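You operate a simulated robot arm through the tools that you are given. There is no shell and no other tool. Be economical: measure what you need, move in short steps, check, and stop when the job is done.

The job below is to be done with a simulated robot arm. You get a single attempt, and the scene is never put back.

## Task
Swish the wash water to a lather, then wash the short teal spatula.
Fine: in that water; swish with the long teal spatula, then back; short spatula into the cream crock.

It is judged by the outcome, as a careful person would: the job done as asked, and still so three seconds after it is handed in. It fails if anything else is knocked over, pushed out of place, dropped, spilled or broken.

## Robot
A 5-joint arm with a two-finger parallel gripper on a trunk, on a base that drives. Base frame: it is fixed to the floor where the robot stands at the start and does not move with it; the origin is under the middle of the robot, x ahead of it, y to its left, z up. Lengths are in cm, angles in rad, forces in N, time in s.
It reaches about 113.4 cm from its shoulder. Its first joint turns from -2.601 to 2.601 rad. Places, roughly: cream sink crock (8x8x11 cm) [80, -40, 90]; teal crock (8x8x11 cm) [80, -20, 90]; wash basin [90, 20, 70]. Payload 1.57 kg.
Tool frame: the origin (TCP) lies between the finger pads and is the grasp point; the fingertips stand 3 cm ahead of it; z points along the fingers, y is the line along which they close. The gripper opens to 11 cm. The fingers are 2.4 cm wide and 1.2 cm thick; the gripper's body (4.8 by 11.2 cm) begins 7.8 cm behind the TCP.
Orientation is told as [roll, pitch, yaw] about the base's x, y, z axes, in that order, counted from this pose: with the fingers straight down and closing along the base's y, the tool's x points along the base's -x, its y along +y and its z along -z.

## Interface
- The arm moves only by the tool step_arm. Its argument "commands" is a list of rows, each a list of 7 numbers: the shift along the base's x, y, z in cm, then the turn, a rotation vector about the base's x, y, z in rad, then the opening in per cent of the stroke, from 0 (shut) to 100 (fully open). In form: [[tx, ty, tz, ax, ay, az, jaw], ...]. A call has 1 to 20 rows; each row shifts and turns the commanded pose from where the row before left it. Rows are played at 5 a second. More than 5 cm and 0.15 rad between two rows, or a gripper value outside its range, and nothing of the call is played. A pose out of reach is approached as far as the arm can. The call stops where the force on the tool passes 40 N (or 10 N more than at its start, if that is more) or the arm is blocked; 0.2 s more then pass. The fingers move at their own pace (about 7.2 cm/s each) and stop on an object; they squeeze with about 28 N. The grip force told is the motor's: it shows also when the fingers shut on nothing. Time passes only in rows, and 0.2 s behind the last, so rows that do not move let the fingers close. The reply holds the time, the measured pose of the TCP, the force on the tool along the base axes, the opening and the grip force, in the units named above and with some noise, with the torque about the TCP (base axes, N m) and any sound that the robot's microphone picked up, and new pictures: "views" is both (left out), scene, wrist or none.
- Cameras (640 x 400 px; columns grow to the right, rows downward): "scene" is now at [2.31, 15.09, 194.27]; the picture's right is [-0.39, -0.92, -0.00], its down [-0.71, 0.30, -0.63] and it looks along [0.58, -0.25, -0.78] (base axes); focal length 268 px, centre (320, 200). "wrist" rides on the gripper at [7, 1.6, -14.1] in the tool frame; the picture's right is [-0.23, 0.97, 0.00], its down [-0.85, -0.20, -0.48] and it looks along [-0.47, -0.11, 0.88] (tool axes); focal length 222 px, centre (320, 200). There is no depth. A picture from a camera that has moved, and an enlarged one, comes with that camera's place and axes in the base frame and with its lens.
- move_column(by): slides the trunk up (or, below 0, down) by that many cm; the arm and the scene camera ride with it, the base frame stays. It gives what a move gives, with no picture.
- drive_base(legs): drives the robot by 1 to 6 legs, each [ahead, turn to the left] in cm and rad, along the robot's own axes; the way and the turn of a leg run together, so that a leg with both is an arc; at most 150 cm and 3.142 rad a leg. The arm and the cameras ride along, it lands a little off, and it stops where it bumps. It gives what a move gives, and a new picture of the scene camera.
- aim_head(pan, tilt): turns the head with the scene camera to pan (to the left, within 2.705 rad either way) and tilt (down, from -0.506 to 1.204), counted from straight ahead of the robot. It gives what a move gives, and a new picture of the scene camera.
- inspect(camera, box): a new picture of the part [left, top, right, bottom] of that camera's present view, enlarged. The clock stands still meanwhile.
- close_job(): hands the job in; it is judged then, once.

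Work in short steps. Places have to be worked out from the pictures, the camera data and where the tool is seen: move nearer, look again, correct. Check each grasp and each placing, and mend what went wrong. You have 120 turns and 260 pictures in all, those below and enlarged ones among them. Open the gripper and draw the arm clear of the work before you hand the job in, unless the task says otherwise; then end with one line.

The tools are called after "Request:" as a command line: name --pt "numbers of a row" for each row, then --argument value for the rest, lists and objects as JSON in quotes. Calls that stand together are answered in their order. step_arm: Moves the arm, as the interface text tells. Its arguments: {"type":"object","properties":{"commands":{"type":"array","items":{"type":"array","items":{"type":"number"}}},"views":{"type":"string","enum":["both","scene","wrist","none"]}},"required":["commands"]} The other tools are called the same way: move_column (by) slides the trunk up or down; drive_base (legs) drives the base; aim_head (pan, tilt) turns the head that bears the scene camera; inspect (camera, box) takes an enlarged picture of a part of a camera's view; close_job () hands the job in.

At the start:

```text
time_s: 0.0
tool_pos: [54.63, -29.57, 123.36]
tcp_rot: [0.002, -0.001, -0.019]
contact_force: [0.4, -1.0, 0.8]
torque: [0.02, 0.0, 0.0]
opening: 10.99
grasp_force: 0.0
trunk travel left (down, up): [-96.6, 0.4]
robot x, y, heading: [0.17, 1.19, 0.001]
head pan, tilt: [-0.4, 0.887]
```

scene: 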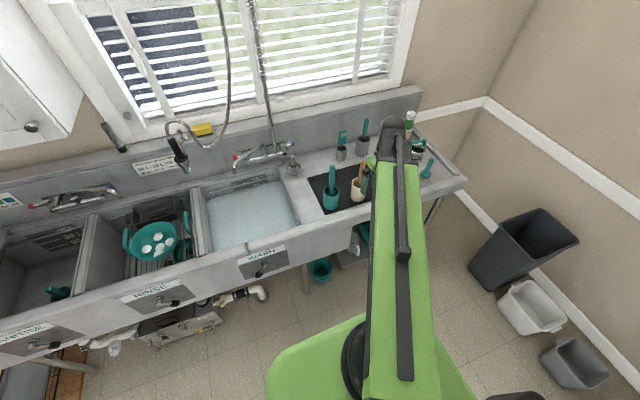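
wrist: 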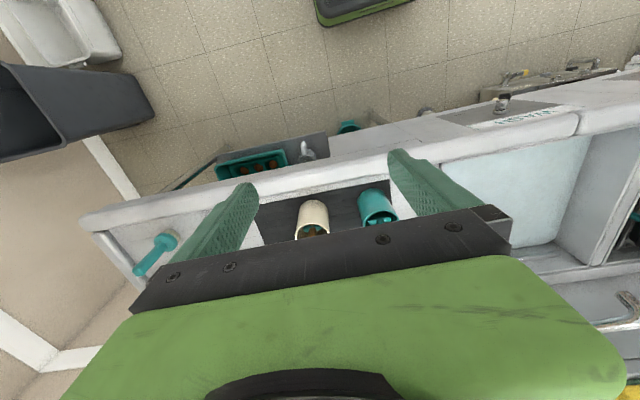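

The pictures show the counter with crocks and the wash basin; I enlarge the parts I need to tell the spatulas apart.

Request:
inspect --camera "scene" --box '[290, 100, 480, 220]'

Request:
inspect --camera "wrist" --box '[80, 130, 480, 290]'

Request:
inspect --camera "scene" --box '[100, 120, 320, 300]'

```text
3.33 times, centred on (385, 160) of scene
camera zoom: at [2.31, 15.09, 194.27], right [-0.39, -0.92, 0.0], down [-0.71, 0.3, -0.63], along [0.58, -0.25, -0.78], focal length 892 px, centre (103, 333)
```

zoom: 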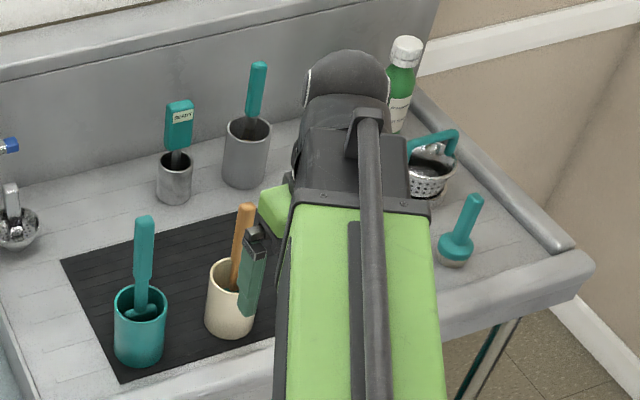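

```text
1.60 times, centred on (280, 210) of wrist
camera zoom: at [47.67, -27.95, 137.59], right [0.25, 0.97, 0.0], down [0.85, -0.22, 0.48], along [0.46, -0.12, -0.88], focal length 355 px, centre (384, 184)
```

zoom: 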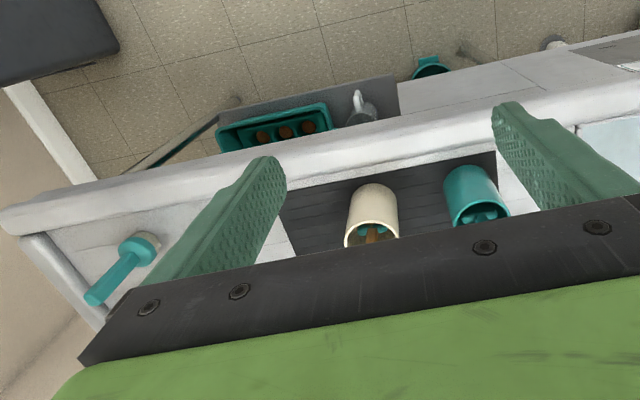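

```text
2.22 times, centred on (210, 210) of scene
camera zoom: at [2.31, 15.09, 194.27], right [-0.39, -0.92, 0.0], down [-0.71, 0.3, -0.63], along [0.58, -0.25, -0.78], focal length 595 px, centre (564, 178)
```

zoom: 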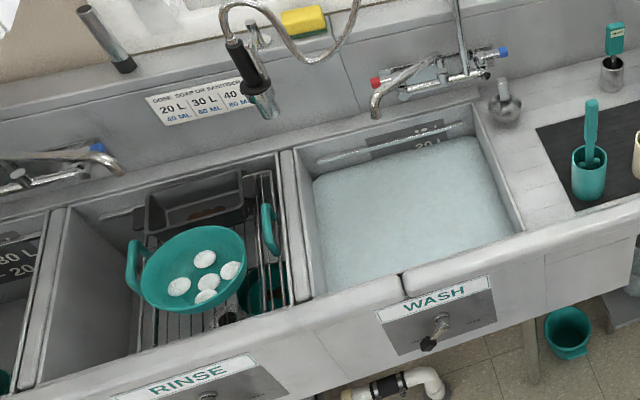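

Two crocks hold teal tools. I move the wrist camera nearer above them, staying well above the handles (about z 112).

Request:
step_arm --pt "4 0 1 0 0 0 100" --pt "4 1 1 0 0 0 100" --pt "2 2 0 0 0 0 100" --views "both"

Request:
inspect --camera "wrist" --box '[240, 80, 440, 210]'

```text
time_s: 0.8
tool_pos: [64.63, -26.9, 123.42]
tcp_rot: [-0.001, -0.001, -0.02]
contact_force: [0.4, 0.4, -0.3]
torque: [-0.04, 0.01, -0.01]
opening: 11.02
grasp_force: 0.1
out of reach, approached as far as the arm can: row 1, 2
trunk travel left (down, up): [-96.6, 0.4]
robot x, y, heading: [0.03, 1.36, 0.002]
head pan, tilt: [-0.4, 0.887]
camera scene: at [2.38, 15.18, 194.26], right [-0.39, -0.92, 0.0], down [-0.71, 0.3, -0.63], along [0.58, -0.25, -0.78], focal length 268 px, centre (320, 200)
camera wrist: at [57.75, -25.04, 137.58], right [0.25, 0.97, 0.0], down [0.85, -0.22, 0.48], along [0.46, -0.12, -0.88], focal length 222 px, centre (320, 200)
```

scene: 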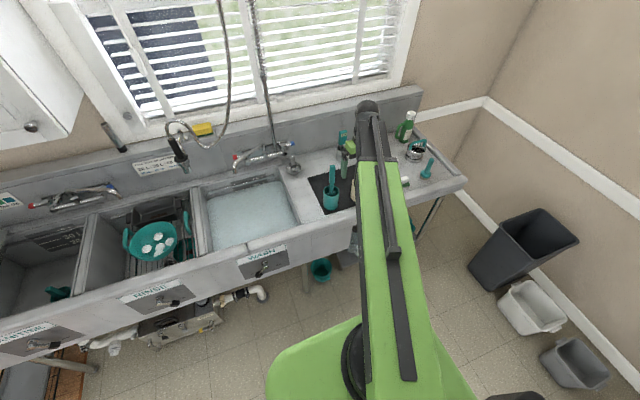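
wrist: 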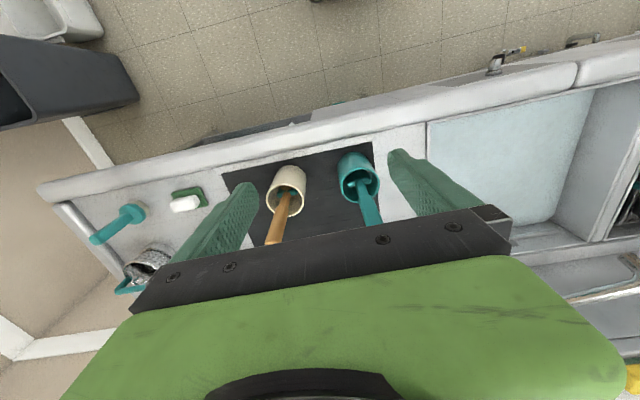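

```text
3.08 times, centred on (340, 145) of wrist
camera zoom: at [57.75, -25.04, 137.58], right [0.25, 0.97, 0.0], down [0.85, -0.22, 0.48], along [0.46, -0.12, -0.88], focal length 684 px, centre (258, 369)
```

zoom: 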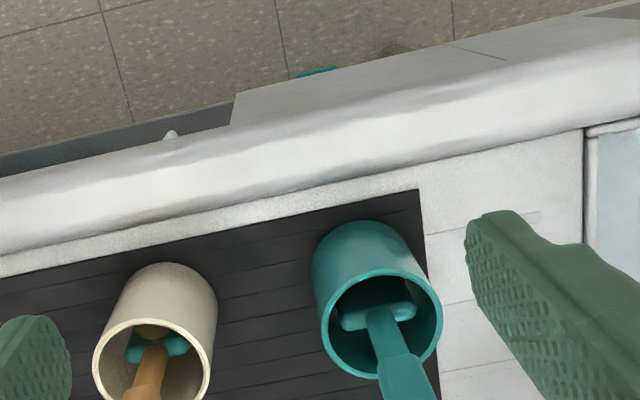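

The teal crock holds a teal handled tool, the cream one a wooden handled tool; I clear the arm from view and look at everything from the head camera.

Request:
step_arm --pt "-5 0 0 0 0 0 100" --pt "-5 0 0 0 0 0 100" --pt "-3 -4 0 0 0 0 100" --pt "0 -5 0 0 0 0 100" --pt "0 -5 0 0 0 0 100" --pt "0 -5 0 0 0 0 100" --pt "0 -5 0 0 0 0 100" --pt "0 -5 0 0 0 0 100" --pt "-2 -5 0 0 0 0 100" --pt "-2 -5 0 0 0 0 100" --pt "-2 -5 0 0 0 0 100" --views "scene"

Request:
inspect --camera "scene" --box '[290, 90, 470, 220]'

Request:
inspect --camera "scene" --box '[0, 180, 200, 320]'

```text
refused: row 9 steps farther than a row can; nothing moved
```

```text
3.08 times, centred on (380, 155) of scene
camera zoom: at [2.38, 15.18, 194.26], right [-0.39, -0.92, 0.0], down [-0.71, 0.3, -0.63], along [0.58, -0.25, -0.78], focal length 824 px, centre (135, 338)
```

zoom: 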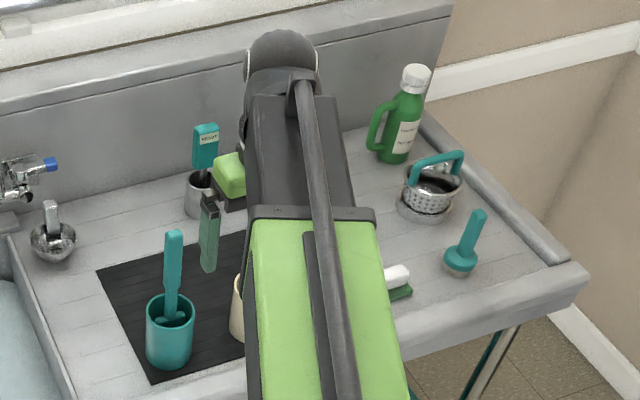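

```text
2.86 times, centred on (100, 250) of scene
camera zoom: at [2.38, 15.18, 194.26], right [-0.39, -0.92, 0.0], down [-0.71, 0.3, -0.63], along [0.58, -0.25, -0.78], focal length 765 px, centre (949, 57)
```

zoom: 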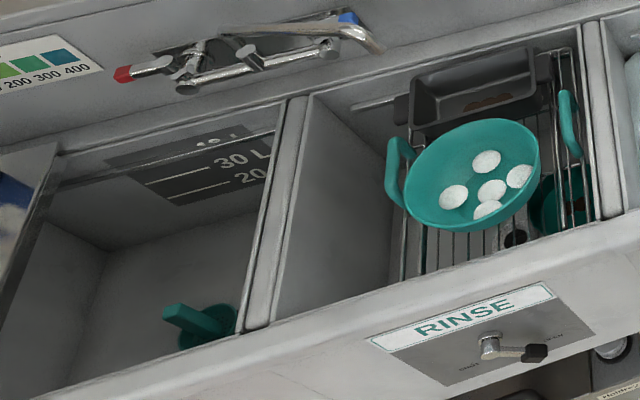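

The move was refused for a too-long row; I repeat it with shorter rows.

Request:
step_arm --pt "-5 0 0 0 0 0 100" --pt "-5 0 0 0 0 0 100" --pt "-3 -3.5 0 0 0 0 100" --pt "0 -5 0 0 0 0 100" --pt "0 -5 0 0 0 0 100" --pt "0 -5 0 0 0 0 100" --pt "0 -5 0 0 0 0 100" --pt "0 -5 0 0 0 0 100" --pt "-2 -4 0 0 0 0 100" --pt "-2 -4 0 0 0 0 100" --views "scene"

Request:
inspect --camera "scene" --box '[290, 100, 470, 220]'

Request:
inspect --camera "scene" --box '[310, 120, 400, 220]'

```text
time_s: 3.0
tool_pos: [47.98, -63.28, 123.25]
tcp_rot: [0.0, 0.0, -0.019]
contact_force: [0.4, -0.1, 0.2]
torque: [0.02, 0.01, -0.03]
opening: 11.01
grasp_force: 0.0
trunk travel left (down, up): [-96.6, 0.4]
robot x, y, heading: [-0.1, 1.16, 0.004]
head pan, tilt: [-0.4, 0.887]
camera scene: at [2.3, 14.97, 194.28], right [-0.39, -0.92, 0.0], down [-0.71, 0.3, -0.63], along [0.58, -0.24, -0.78], focal length 268 px, centre (320, 200)
```

scene: 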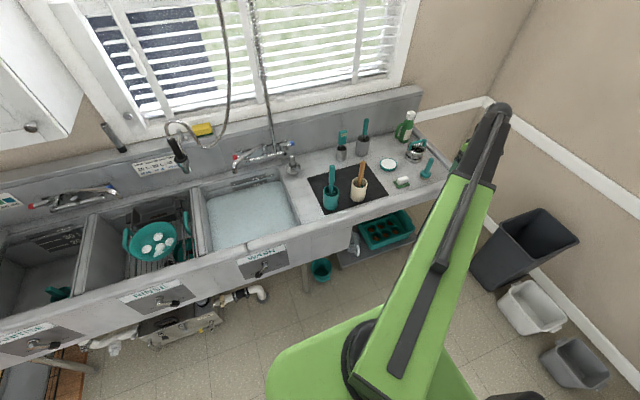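

```text
3.33 times, centred on (380, 160) of scene
camera zoom: at [2.3, 14.97, 194.28], right [-0.39, -0.92, 0.0], down [-0.71, 0.3, -0.63], along [0.58, -0.24, -0.78], focal length 892 px, centre (120, 333)
```

zoom: 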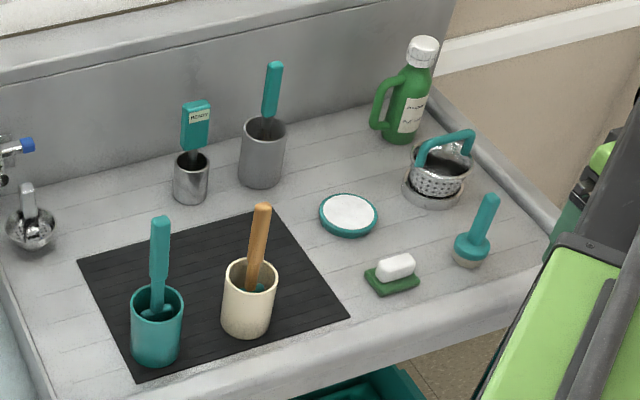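

```text
4.00 times, centred on (355, 170) of scene
camera zoom: at [2.3, 14.97, 194.28], right [-0.39, -0.92, 0.0], down [-0.71, 0.3, -0.63], along [0.58, -0.24, -0.78], focal length 1071 px, centre (180, 320)
```

zoom: 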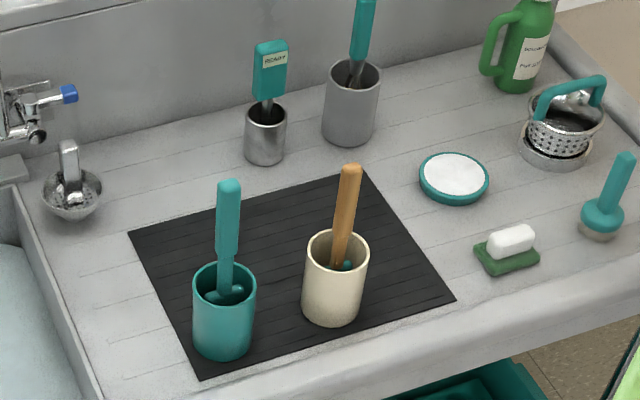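

Several candidates; I zoom on each closely.

Request:
inspect --camera "scene" --box '[320, 160, 352, 216]'

Request:
inspect --camera "scene" --box '[332, 112, 380, 164]'

Request:
aim_head --pan 0.35 --tilt 0.8

Request:
inspect --camera "scene" --box '[120, 60, 440, 260]'

```text
7.14 times, centred on (336, 188) of scene
camera zoom: at [2.3, 14.97, 194.28], right [-0.39, -0.92, 0.0], down [-0.71, 0.3, -0.63], along [0.58, -0.24, -0.78], focal length 1912 px, centre (206, 286)
```

zoom: 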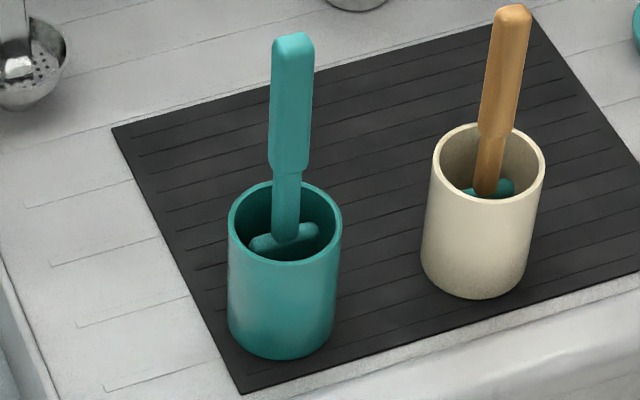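

```text
7.69 times, centred on (356, 138) of scene
camera zoom: at [2.3, 14.97, 194.28], right [-0.39, -0.92, 0.0], down [-0.71, 0.3, -0.63], along [0.58, -0.24, -0.78], focal length 2059 px, centre (43, 677)
```

zoom: 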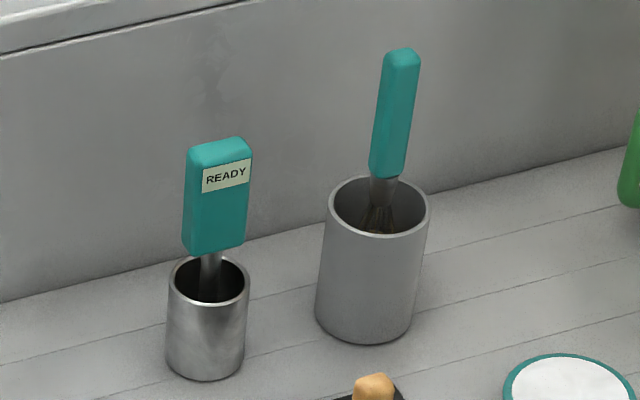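

```text
time_s: 4.1
tool_pos: [48.05, -63.03, 123.36]
tcp_rot: [0.0, 0.0, -0.019]
contact_force: [0.8, 0.1, 1.2]
torque: [-0.01, -0.01, 0.0]
opening: 11.0
grasp_force: 0.0
trunk travel left (down, up): [-96.6, 0.4]
robot x, y, heading: [-0.3, 0.64, 0.002]
head pan, tilt: [0.351, 0.799]
camera scene: at [2.86, 20.82, 194.96], right [0.34, -0.94, 0.0], down [-0.67, -0.25, -0.7], along [0.65, 0.24, -0.72], focal length 268 px, centre (320, 200)
```

scene: 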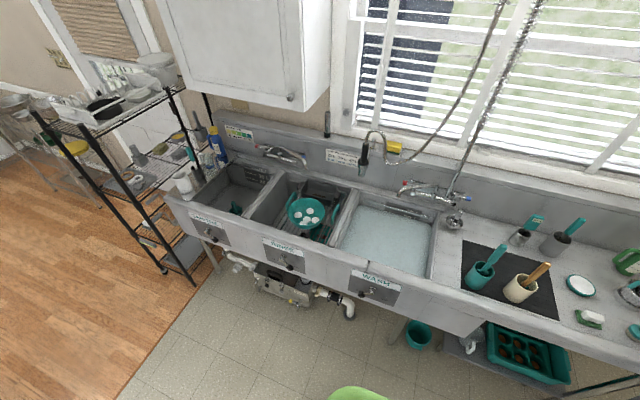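

```text
2.00 times, centred on (280, 160) of scene
camera zoom: at [2.86, 20.82, 194.96], right [0.34, -0.94, 0.0], down [-0.67, -0.25, -0.7], along [0.65, 0.24, -0.72], focal length 535 px, centre (400, 280)
```

zoom: 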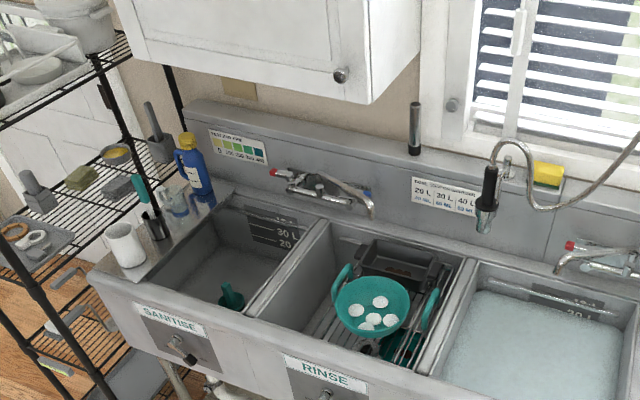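

Not yet clear where the short spatula is; I zoom on the wash water, rinse rack, sanitise end and lower bin.

Request:
inspect --camera "scene" --box '[335, 180, 445, 280]'

Request:
inspect --camera "scene" --box '[260, 170, 350, 245]'

Request:
inspect --camera "scene" --box '[120, 110, 260, 220]'

Request:
inspect --camera "scene" --box '[450, 205, 600, 390]'

```text
4.00 times, centred on (390, 230) of scene
camera zoom: at [2.86, 20.82, 194.96], right [0.34, -0.94, 0.0], down [-0.67, -0.25, -0.7], along [0.65, 0.24, -0.72], focal length 1071 px, centre (40, 80)
```

zoom: 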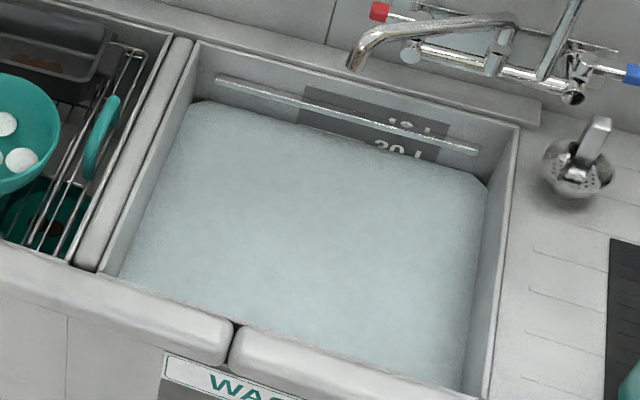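

```text
5.33 times, centred on (305, 208) of scene
camera zoom: at [2.86, 20.82, 194.96], right [0.34, -0.94, 0.0], down [-0.67, -0.25, -0.7], along [0.65, 0.24, -0.72], focal length 1427 px, centre (400, 160)
```

zoom: 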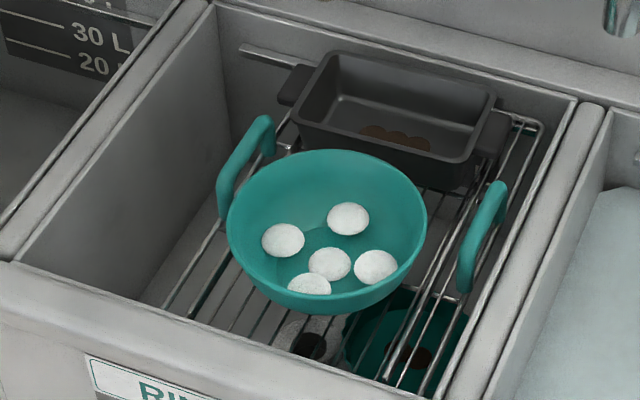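

```text
3.64 times, centred on (190, 165) of scene
camera zoom: at [2.86, 20.82, 194.96], right [0.34, -0.94, 0.0], down [-0.67, -0.25, -0.7], along [0.65, 0.24, -0.72], focal length 973 px, centre (793, 327)
```

zoom: 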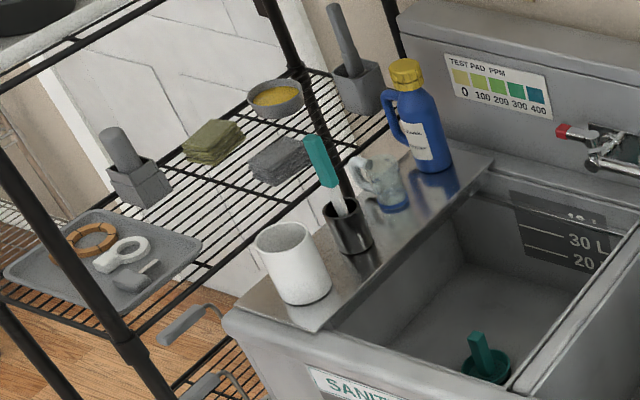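

```text
2.16 times, centred on (525, 298) of scene
camera zoom: at [2.86, 20.82, 194.96], right [0.34, -0.94, 0.0], down [-0.67, -0.25, -0.7], along [0.65, 0.24, -0.72], focal length 579 px, centre (-123, -11)
```

zoom: 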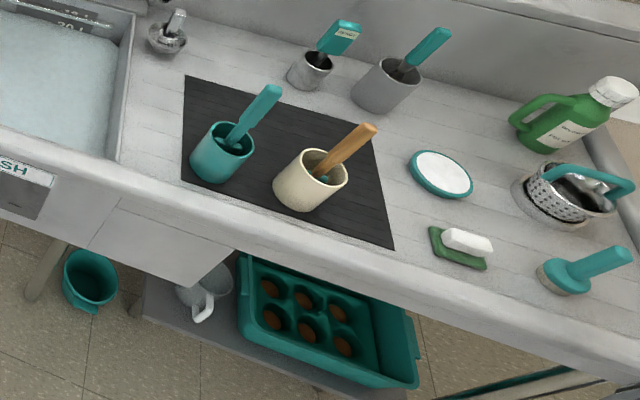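

I return the wrist camera above the two crocks and look straight in at high zoom.

Request:
step_arm --pt "3 4 0 0 0 0 100" --pt "0 5 0 0 0 0 100" --pt "0 5 0 0 0 0 100" --pt "0 5 0 0 0 0 100" --pt "0 5 0 0 0 0 100" --pt "0 5 0 0 0 0 100" --pt "3 4 0 0 0 0 100" --pt "4 0 0 0 0.14 0 100" --pt "4 0 0 0 0.14 0 100" --pt "3 0 0 0 0.14 0 100" --views "wrist"

Request:
inspect --camera "wrist" --box '[240, 80, 440, 230]'

```text
time_s: 6.3
tool_pos: [65.02, -30.2, 125.09]
tcp_rot: [-0.009, 0.387, -0.018]
contact_force: [7.9, -1.0, -37.6]
torque: [-0.18, 0.77, -0.07]
opening: 10.98
grasp_force: 0.1
out of reach, approached as far as the arm can: row 7, 8, 9, 10
trunk travel left (down, up): [-96.6, 0.4]
robot x, y, heading: [-0.28, 1.41, 0.007]
head pan, tilt: [0.351, 0.799]
stopped in row 10: the force on the tool passed its limit at 110 N (the readings are from after the stop); the commanded pose is now the measured one
camera wrist: at [63.89, -28.41, 140.9], right [0.22, 0.97, -0.09], down [0.97, -0.21, 0.12], along [0.1, -0.12, -0.99], focal length 222 px, centre (320, 200)
```

wrist: 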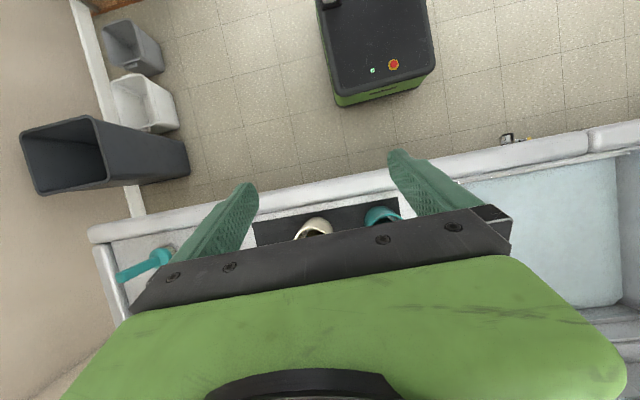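

```text
2.67 times, centred on (340, 155) of wrist
camera zoom: at [63.89, -28.41, 140.9], right [0.22, 0.97, -0.09], down [0.97, -0.21, 0.12], along [0.1, -0.12, -0.99], focal length 592 px, centre (267, 320)
```

zoom: 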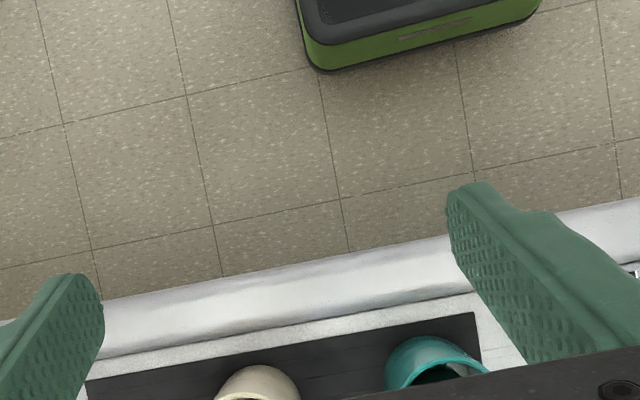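

A force stop came with the tilt near a reach limit, though nothing on the counter is near. I untilt and back off, then lower the trunk to improve the arm's working room.

Request:
step_arm --pt "-4 0 0 0 -0.14 0 100" --pt "-4 0 0 0 -0.13 0 100" --pt "-4 0 0 0 -0.11 0 100" --pt "-4 0 0 0 0 0 100" --pt "-3 0 0 0 0 0 100" --views "scene"

Request:
move_column --by -20

Request:
step_arm --pt "0 0 5 0 0 0 100" --pt "0 0 5 0 0 0 100" --pt "0 0 5 0 0 0 100" --pt "0 0 5 0 0 0 100" --pt "4 0 3 0 0 0 100" --pt "4 0 0 0 0 0 100" --pt "4 0 0 0 0 0 100" --views "both"

```text
time_s: 7.5
tool_pos: [46.37, -30.72, 123.4]
tcp_rot: [-0.002, 0.01, -0.015]
contact_force: [-0.5, -0.6, -0.2]
torque: [0.01, 0.02, 0.01]
opening: 11.03
grasp_force: 0.1
out of reach, approached as far as the arm can: row 1, 2, 5
trunk travel left (down, up): [-96.6, 0.4]
robot x, y, heading: [-0.01, 1.25, 0.003]
head pan, tilt: [0.351, 0.799]
camera scene: at [2.82, 20.79, 194.96], right [0.34, -0.94, 0.0], down [-0.67, -0.25, -0.7], along [0.65, 0.24, -0.72], focal length 268 px, centre (320, 200)
```

scene: 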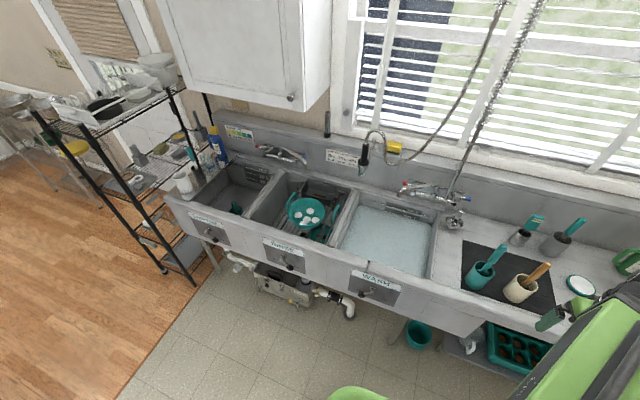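

```text
time_s: 9.7
tool_pos: [46.32, -30.49, 103.26]
tcp_rot: [-0.002, 0.013, -0.017]
contact_force: [-0.6, -0.2, -0.6]
torque: [0.01, -0.01, 0.0]
opening: 11.0
grasp_force: 0.1
trunk travel left (down, up): [-76.6, 20.4]
robot x, y, heading: [-0.43, 1.18, 0.005]
head pan, tilt: [0.351, 0.799]
```

```text
time_s: 11.3
tool_pos: [58.58, -30.57, 103.24]
tcp_rot: [-0.001, 0.014, -0.017]
contact_force: [-0.5, -0.6, -0.2]
torque: [0.03, 0.02, 0.0]
opening: 10.98
grasp_force: 0.0
out of reach, approached as far as the arm can: row 1, 2, 3, 4, 5
trunk travel left (down, up): [-76.6, 20.4]
robot x, y, heading: [0.37, 1.46, 0.001]
head pan, tilt: [0.351, 0.799]
camera scene: at [2.92, 20.82, 174.96], right [0.34, -0.94, 0.0], down [-0.67, -0.25, -0.7], along [0.65, 0.24, -0.72], focal length 268 px, centre (320, 200)
camera wrist: at [51.85, -28.89, 117.66], right [0.24, 0.97, 0.0], down [0.86, -0.21, 0.47], along [0.45, -0.12, -0.88], focal length 222 px, centre (320, 200)
```

scene: 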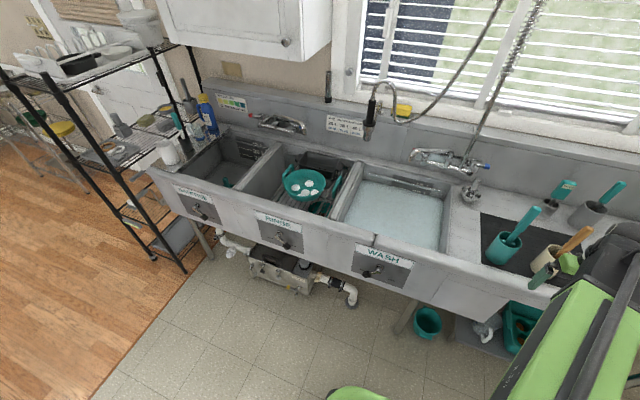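
wrist: 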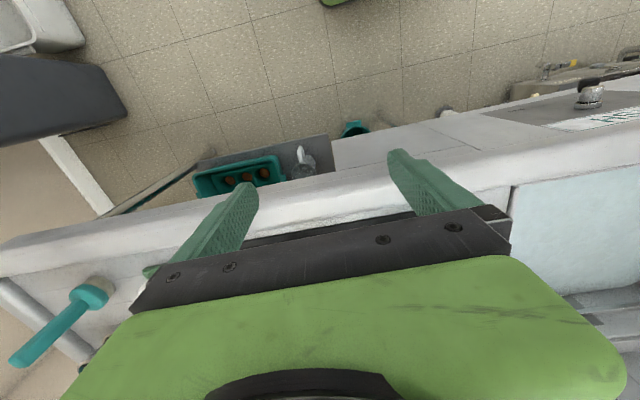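

The tool-down height is bound to the trunk, so the trunk must stay high. From this lower camera I zoom on the crocks, then raise again.

Request:
inspect --camera "scene" --box '[470, 160, 640, 300]'

Request:
inspect --camera "scene" --box '[270, 160, 350, 220]'

Request:
inspect --camera "scene" --box '[140, 90, 240, 180]'

Request:
step_arm --pt "-4 0 0 0 0 0 100" --pt "-4 0 0 0 0 0 100" --pt "-4 0 0 0 0 0 100" --pt "-4 0 0 0 0 0 100" --views "none"

Request:
move_column --by 20.3

```text
2.86 times, centred on (555, 230) of scene
camera zoom: at [2.92, 20.82, 174.96], right [0.34, -0.94, 0.0], down [-0.67, -0.25, -0.7], along [0.65, 0.24, -0.72], focal length 765 px, centre (-351, 114)
```

zoom: 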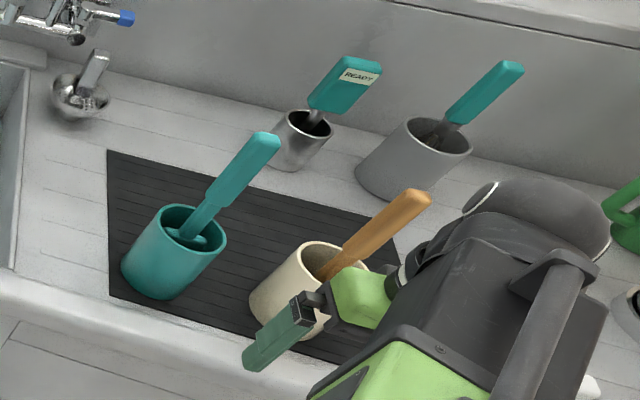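

```text
6.67 times, centred on (310, 190) of scene
camera zoom: at [2.92, 20.82, 174.96], right [0.34, -0.94, 0.0], down [-0.67, -0.25, -0.7], along [0.65, 0.24, -0.72], focal length 1784 px, centre (387, 267)
```

zoom: 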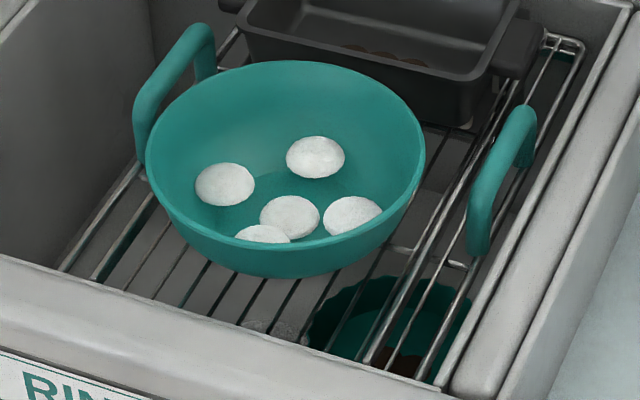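

```text
4.44 times, centred on (190, 135) of scene
camera zoom: at [2.92, 20.82, 174.96], right [0.34, -0.94, 0.0], down [-0.67, -0.25, -0.7], along [0.65, 0.24, -0.72], focal length 1190 px, centre (898, 489)
```

zoom: 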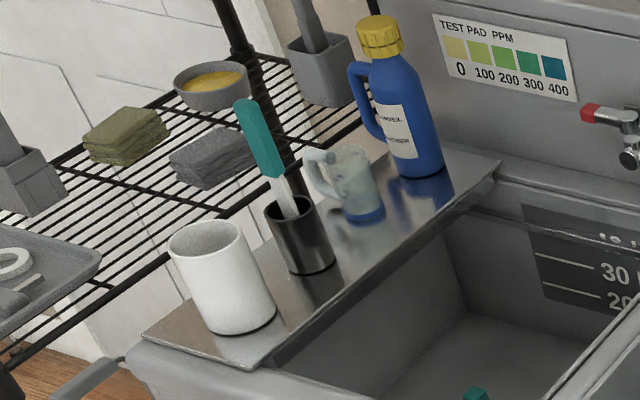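

```text
time_s: 12.3
tool_pos: [44.67, -32.6, 103.35]
tcp_rot: [0.0, 0.016, -0.018]
contact_force: [-0.7, -0.4, -0.1]
torque: [-0.01, -0.04, 0.0]
opening: 11.02
grasp_force: 0.1
out of reach, approached as far as the arm can: row 2, 4
trunk travel left (down, up): [-76.6, 20.4]
robot x, y, heading: [0.01, 1.37, -0.005]
head pan, tilt: [0.351, 0.799]
```

```text
time_s: 14.5
tool_pos: [44.7, -32.66, 123.66]
tcp_rot: [0.0, 0.014, -0.019]
contact_force: [0.3, -0.1, 0.4]
torque: [-0.01, -0.04, 0.01]
opening: 10.96
grasp_force: 0.1
trunk travel left (down, up): [-96.9, 0.1]
robot x, y, heading: [0.15, 0.8, 0.002]
head pan, tilt: [0.351, 0.799]
```

I still need to find the short teal spatula; I look around the room with the head.

Request:
aim_head --pan -1.5 --tilt 0.6

Request:
aim_head --pan -2.65 --tilt 0.6

Request:
aim_head --pan 2.2 --tilt 0.6

Request:
aim_head --pan 1.1 --tilt 0.6

Request:
aim_head --pan -0.1 --tilt 0.9

```text
time_s: 16.3
tool_pos: [44.83, -32.69, 123.56]
tcp_rot: [-0.001, 0.016, -0.018]
contact_force: [-0.1, 0.8, 0.4]
torque: [-0.02, 0.05, 0.03]
opening: 11.0
grasp_force: 0.0
trunk travel left (down, up): [-96.9, 0.1]
robot x, y, heading: [-0.1, 1.06, -0.0]
head pan, tilt: [-1.499, 0.6]
camera scene: at [-4.07, 9.23, 196.95], right [-1.0, -0.07, 0.0], down [-0.04, 0.56, -0.83], along [0.06, -0.82, -0.56], focal length 268 px, centre (320, 200)
```

scene: 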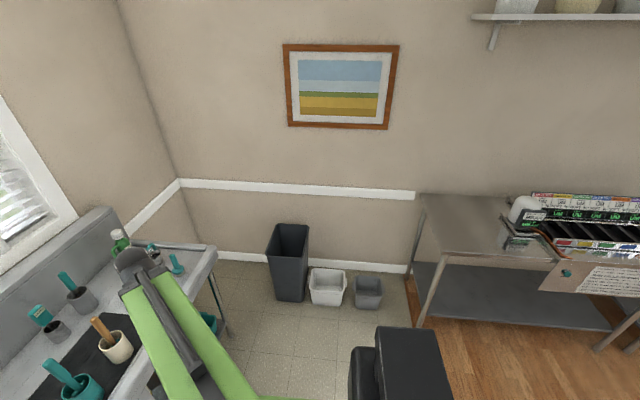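

```text
time_s: 17.7
tool_pos: [44.58, -32.64, 123.57]
tcp_rot: [-0.001, 0.013, -0.016]
contact_force: [-0.2, 0.0, 0.5]
torque: [0.02, -0.02, 0.02]
opening: 11.0
grasp_force: 0.1
trunk travel left (down, up): [-96.9, 0.1]
robot x, y, heading: [0.14, 1.49, 0.005]
head pan, tilt: [-2.649, 0.6]
camera scene: at [-12.5, 13.86, 196.94], right [-0.47, 0.88, 0.0], down [0.5, 0.27, -0.82], along [-0.73, -0.39, -0.57], focal length 268 px, centre (320, 200)
```

scene: 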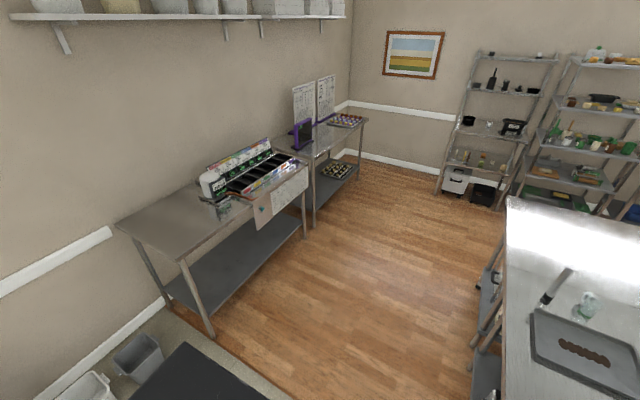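

```text
time_s: 21.5
tool_pos: [44.74, -32.69, 123.66]
tcp_rot: [0.0, 0.014, -0.019]
contact_force: [-0.3, -0.4, -0.1]
torque: [0.0, -0.01, 0.03]
opening: 11.02
grasp_force: 0.2
trunk travel left (down, up): [-96.9, 0.1]
robot x, y, heading: [0.03, 1.33, 0.001]
head pan, tilt: [2.201, 0.6]
camera scene: at [-9.93, 25.19, 196.95], right [0.81, 0.59, 0.0], down [0.33, -0.46, -0.83], along [-0.49, 0.67, -0.56], focal length 268 px, centre (320, 200)
```

scene: 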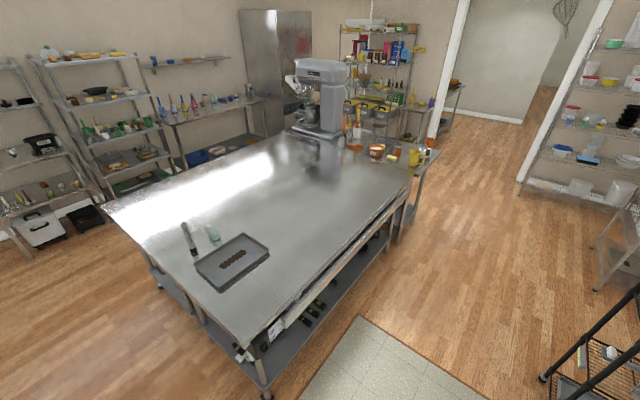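

```text
time_s: 22.9
tool_pos: [44.64, -32.61, 123.59]
tcp_rot: [0.0, 0.014, -0.017]
contact_force: [-0.2, -1.0, -0.3]
torque: [0.0, -0.01, 0.0]
opening: 11.0
grasp_force: 0.0
trunk travel left (down, up): [-96.9, 0.1]
robot x, y, heading: [-0.53, 1.02, 0.002]
head pan, tilt: [1.1, 0.6]
camera scene: at [-0.72, 25.93, 196.95], right [0.89, -0.45, 0.0], down [-0.26, -0.5, -0.83], along [0.37, 0.74, -0.56], focal length 268 px, centre (320, 200)
```

scene: 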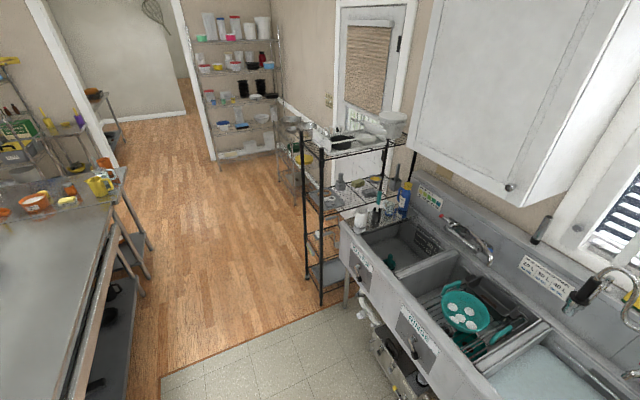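

```text
time_s: 24.3
tool_pos: [44.53, -32.63, 123.71]
tcp_rot: [0.0, 0.014, -0.017]
contact_force: [0.7, 0.2, -0.1]
torque: [0.0, -0.01, 0.0]
opening: 11.01
grasp_force: 0.0
trunk travel left (down, up): [-96.9, 0.1]
robot x, y, heading: [-0.22, 1.32, 0.002]
head pan, tilt: [-0.099, 0.901]
camera scene: at [2.8, 17.31, 194.47], right [-0.1, -1.0, 0.0], down [-0.78, 0.08, -0.62], along [0.62, -0.06, -0.78], focal length 268 px, centre (320, 200)
```

scene: 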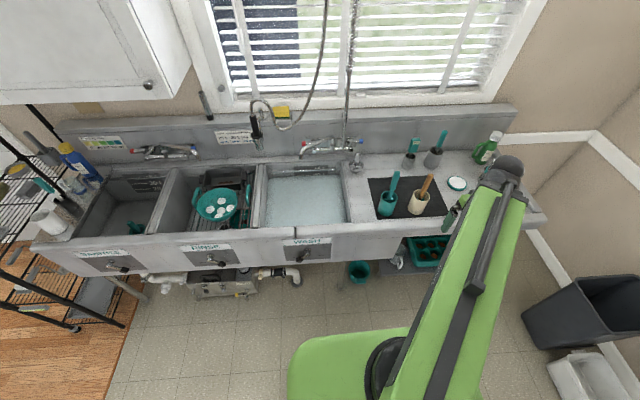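

Nothing obviously else in the room. I take the wrist camera high over the crocks and the back cups for a look from above.

Request:
step_arm --pt "4 1 -1 0 0 0 100" --pt "5 0 0 0 0 0 100" --pt "5 0 0 0 0 0 100" --pt "5 0 0 0 0 0 100" --pt "5 0 0 0 0 0 100" --pt "5 0 0 0 0 0 100" --views "wrist"

Request:
inspect --camera "wrist" --box '[230, 90, 410, 230]'

Request:
step_arm --pt "4 0 0 0 0 0 100" --pt "4 0 0 0 0 0 100" --pt "4 0 0 0 0 0 100" --pt "4 0 0 0 0 0 100" --views "wrist"

Request:
inspect --camera "wrist" --box '[230, 50, 410, 240]'

```text
time_s: 25.7
tool_pos: [73.94, -31.98, 123.63]
tcp_rot: [-0.001, 0.017, -0.018]
contact_force: [0.3, -0.5, -0.4]
torque: [0.0, 0.01, -0.01]
opening: 10.99
grasp_force: 0.0
out of reach, approached as far as the arm can: row 1
trunk travel left (down, up): [-96.9, 0.1]
robot x, y, heading: [0.14, 1.26, 0.003]
head pan, tilt: [-0.099, 0.901]
camera wrist: at [67.17, -30.19, 137.94], right [0.24, 0.97, 0.0], down [0.86, -0.21, 0.47], along [0.45, -0.12, -0.89], focal length 222 px, centre (320, 200)
```

wrist: 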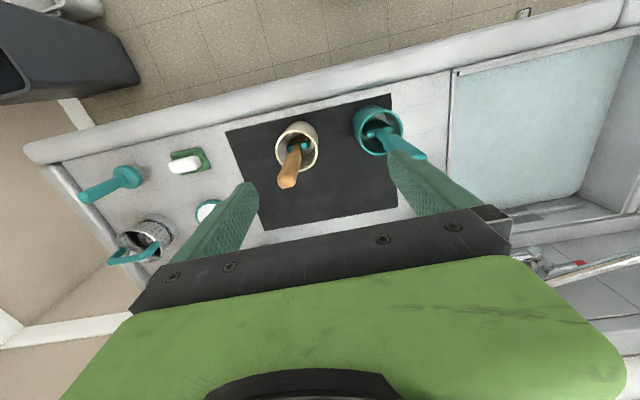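

```text
2.86 times, centred on (320, 160) of wrist
camera zoom: at [67.17, -30.19, 137.94], right [0.24, 0.97, 0.0], down [0.86, -0.21, 0.47], along [0.45, -0.12, -0.89], focal length 635 px, centre (320, 314)
```

zoom: 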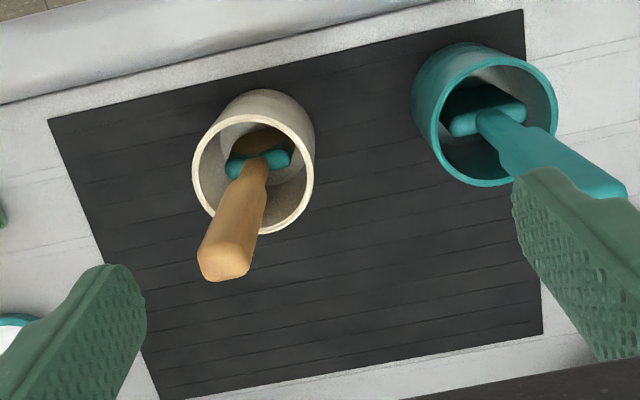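

```text
time_s: 26.7
tool_pos: [88.35, -31.16, 123.63]
tcp_rot: [-0.001, 0.013, -0.015]
contact_force: [-0.1, 0.2, -0.5]
torque: [-0.01, 0.01, -0.01]
opening: 10.98
grasp_force: 0.1
out of reach, approached as far as the arm can: row 1, 4
trunk travel left (down, up): [-96.9, 0.1]
robot x, y, heading: [-0.25, 1.25, 0.007]
head pan, tilt: [-0.099, 0.901]
camera wrist: at [81.54, -29.37, 137.98], right [0.24, 0.97, 0.0], down [0.86, -0.21, 0.47], along [0.45, -0.12, -0.88], focal length 222 px, centre (320, 200)
```

wrist: 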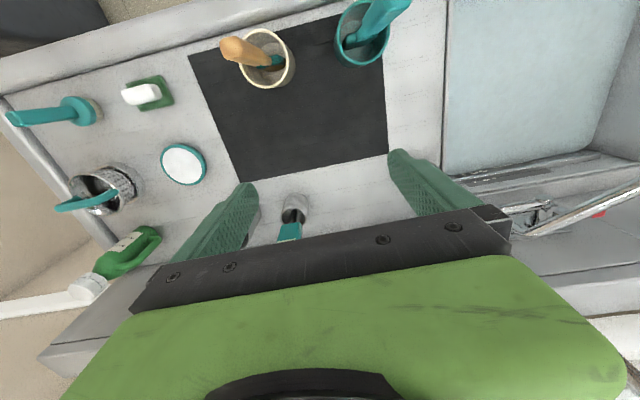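

```text
2.11 times, centred on (320, 145) of wrist
camera zoom: at [81.54, -29.37, 137.98], right [0.24, 0.97, 0.0], down [0.86, -0.21, 0.47], along [0.45, -0.12, -0.88], focal length 468 px, centre (320, 316)
```

zoom: 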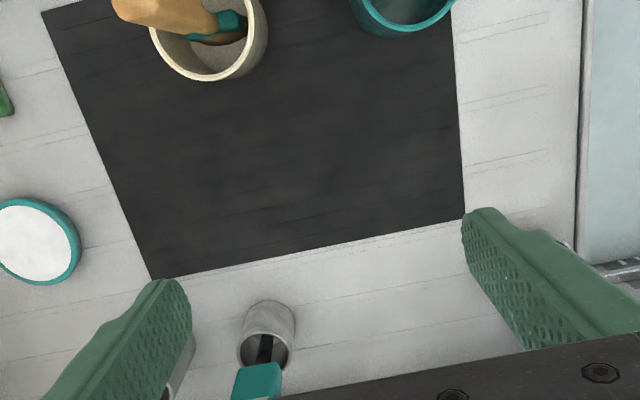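

The wood-handled tool in the cream crock has a teal head, apparently with a brown smear, and stands ~4 cm lower than the teal one. I go back a bit and zoom into both crocks.

Request:
step_arm --pt "-4 0 0 0 0 0 100" --pt "-4 0 0 0 0 0 100" --views "wrist"

Request:
inspect --camera "wrist" --box '[250, 60, 320, 140]'

Request:
inspect --camera "wrist" --box '[330, 40, 430, 140]'

```text
time_s: 27.3
tool_pos: [80.28, -31.1, 123.7]
tcp_rot: [0.001, 0.015, -0.017]
contact_force: [-0.5, 0.5, -0.5]
torque: [-0.05, -0.01, 0.02]
opening: 11.01
grasp_force: 0.1
trunk travel left (down, up): [-96.9, 0.1]
robot x, y, heading: [-0.07, 1.68, 0.0]
head pan, tilt: [-0.099, 0.901]
camera wrist: at [73.5, -29.35, 138.02], right [0.24, 0.97, 0.0], down [0.86, -0.21, 0.47], along [0.45, -0.12, -0.88], focal length 222 px, centre (320, 200)
```

wrist: 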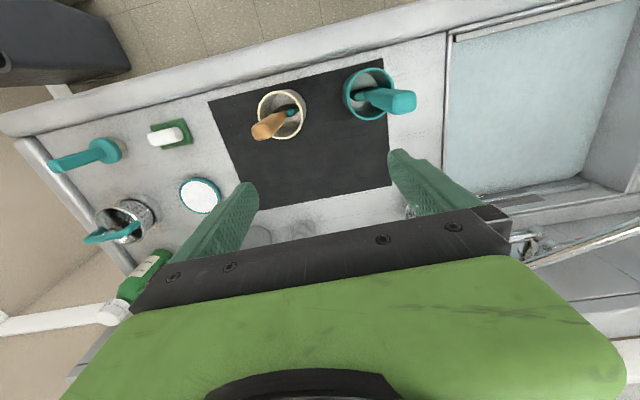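

```text
5.00 times, centred on (285, 100) of wrist
camera zoom: at [73.5, -29.35, 138.02], right [0.24, 0.97, 0.0], down [0.86, -0.21, 0.47], along [0.45, -0.12, -0.88], focal length 1111 px, centre (495, 700)
```

zoom: 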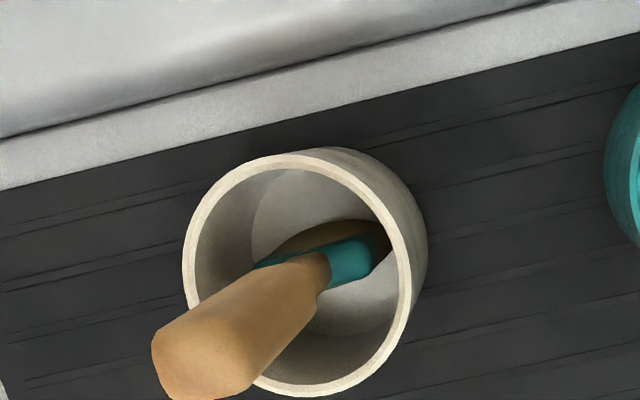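

```text
4.00 times, centred on (380, 90) of wrist
camera zoom: at [73.5, -29.35, 138.02], right [0.24, 0.97, 0.0], down [0.86, -0.21, 0.47], along [0.45, -0.12, -0.88], focal length 888 px, centre (80, 640)
```

zoom: 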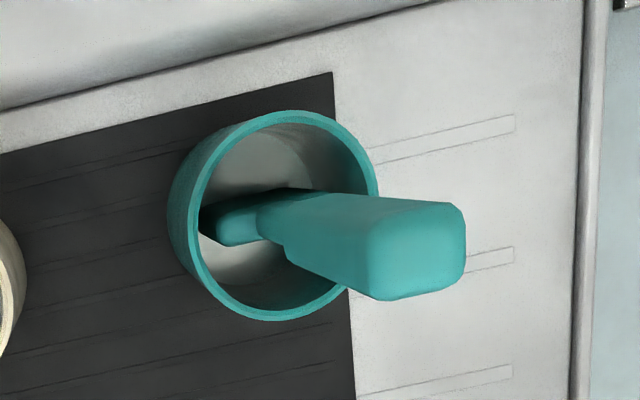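

Confirmed: the wood-handled short spatula has a teal blade caked brown (cream crock, rim about (76.5,-37,97)); the long teal one stands in the teal crock, handle top about (77,-22,114.7). I go above the long one with jaws ~60% open.

Request:
step_arm --pt "-1.5 4 0 0 0 0 65" --pt "-2 4.5 0 0 0 0 65" --pt "0 0 -3 0 0 0 65" --pt "0 0 0 0 0 0 65" --views "both"

Request:
inspect --camera "wrist" --box '[220, 60, 420, 230]'

Request:
inspect --camera "scene" --box '[340, 130, 480, 240]'

```text
time_s: 28.3
tool_pos: [76.98, -22.66, 123.62]
tcp_rot: [0.001, 0.013, -0.019]
contact_force: [0.5, 1.0, -0.8]
torque: [-0.03, 0.01, -0.05]
opening: 7.15
grasp_force: 0.1
out of reach, approached as far as the arm can: row 3
trunk travel left (down, up): [-96.9, 0.1]
robot x, y, heading: [0.32, 1.35, 0.002]
head pan, tilt: [-0.099, 0.901]
camera scene: at [2.8, 17.35, 194.46], right [-0.1, -1.0, 0.0], down [-0.78, 0.08, -0.62], along [0.62, -0.06, -0.78], focal length 268 px, centre (320, 200)
camera wrist: at [70.13, -20.84, 138.0], right [0.24, 0.97, 0.0], down [0.86, -0.21, 0.47], along [0.45, -0.12, -0.88], focal length 222 px, centre (320, 200)
```

scene: 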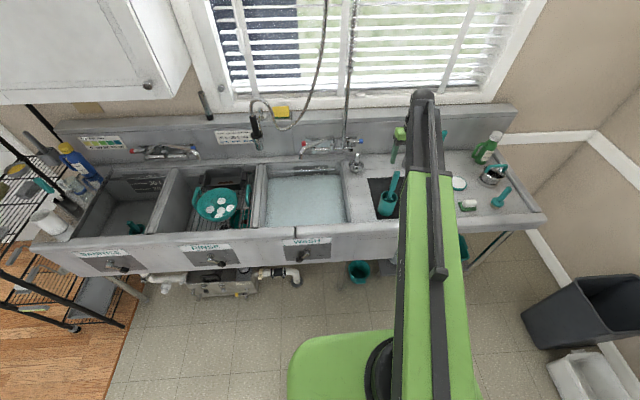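
wrist: 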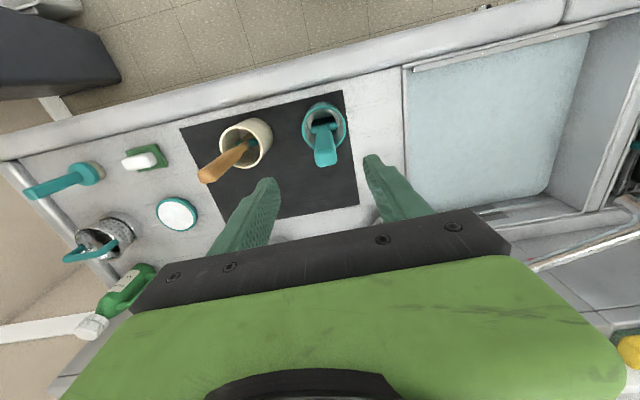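

```text
2.35 times, centred on (320, 145) of wrist
camera zoom: at [70.13, -20.84, 138.0], right [0.24, 0.97, 0.0], down [0.86, -0.21, 0.47], along [0.45, -0.12, -0.88], focal length 523 px, centre (320, 329)
```

zoom: 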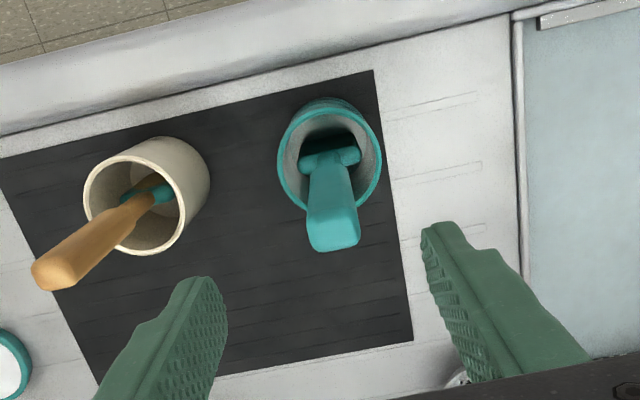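

```text
3.64 times, centred on (410, 185) of scene
camera zoom: at [2.8, 17.35, 194.46], right [-0.1, -1.0, 0.0], down [-0.78, 0.08, -0.62], along [0.62, -0.06, -0.78], focal length 973 px, centre (-7, 254)
```

zoom: 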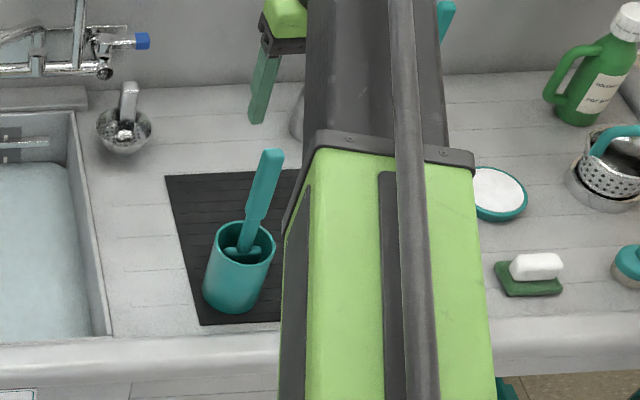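

The handle lines up with the tool at about (77.2,-22.1). I descend to z≈109 in short rows.

Request:
step_arm --pt "0.2 0.5 -3 0 0 0 65" --pt "0 0 -3 0 0 0 65" --pt "0 0 -3 0 0 0 65" --views "wrist"

```text
time_s: 29.1
tool_pos: [76.9, -22.33, 123.58]
tcp_rot: [-0.001, 0.014, -0.016]
contact_force: [0.0, -0.3, 0.1]
torque: [0.0, -0.01, -0.01]
opening: 7.14
grasp_force: 0.1
out of reach, approached as far as the arm can: row 1, 2, 3
trunk travel left (down, up): [-96.9, 0.1]
robot x, y, heading: [0.14, 1.21, -0.001]
head pan, tilt: [-0.099, 0.901]
camera wrist: at [70.24, -20.54, 137.99], right [0.24, 0.97, 0.0], down [0.86, -0.21, 0.47], along [0.45, -0.12, -0.88], focal length 222 px, centre (320, 200)
```

wrist: 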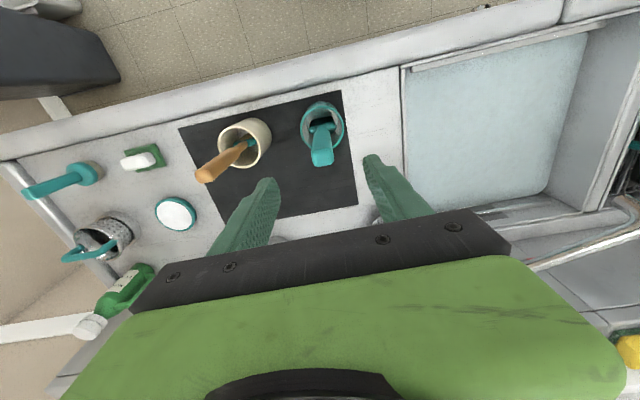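

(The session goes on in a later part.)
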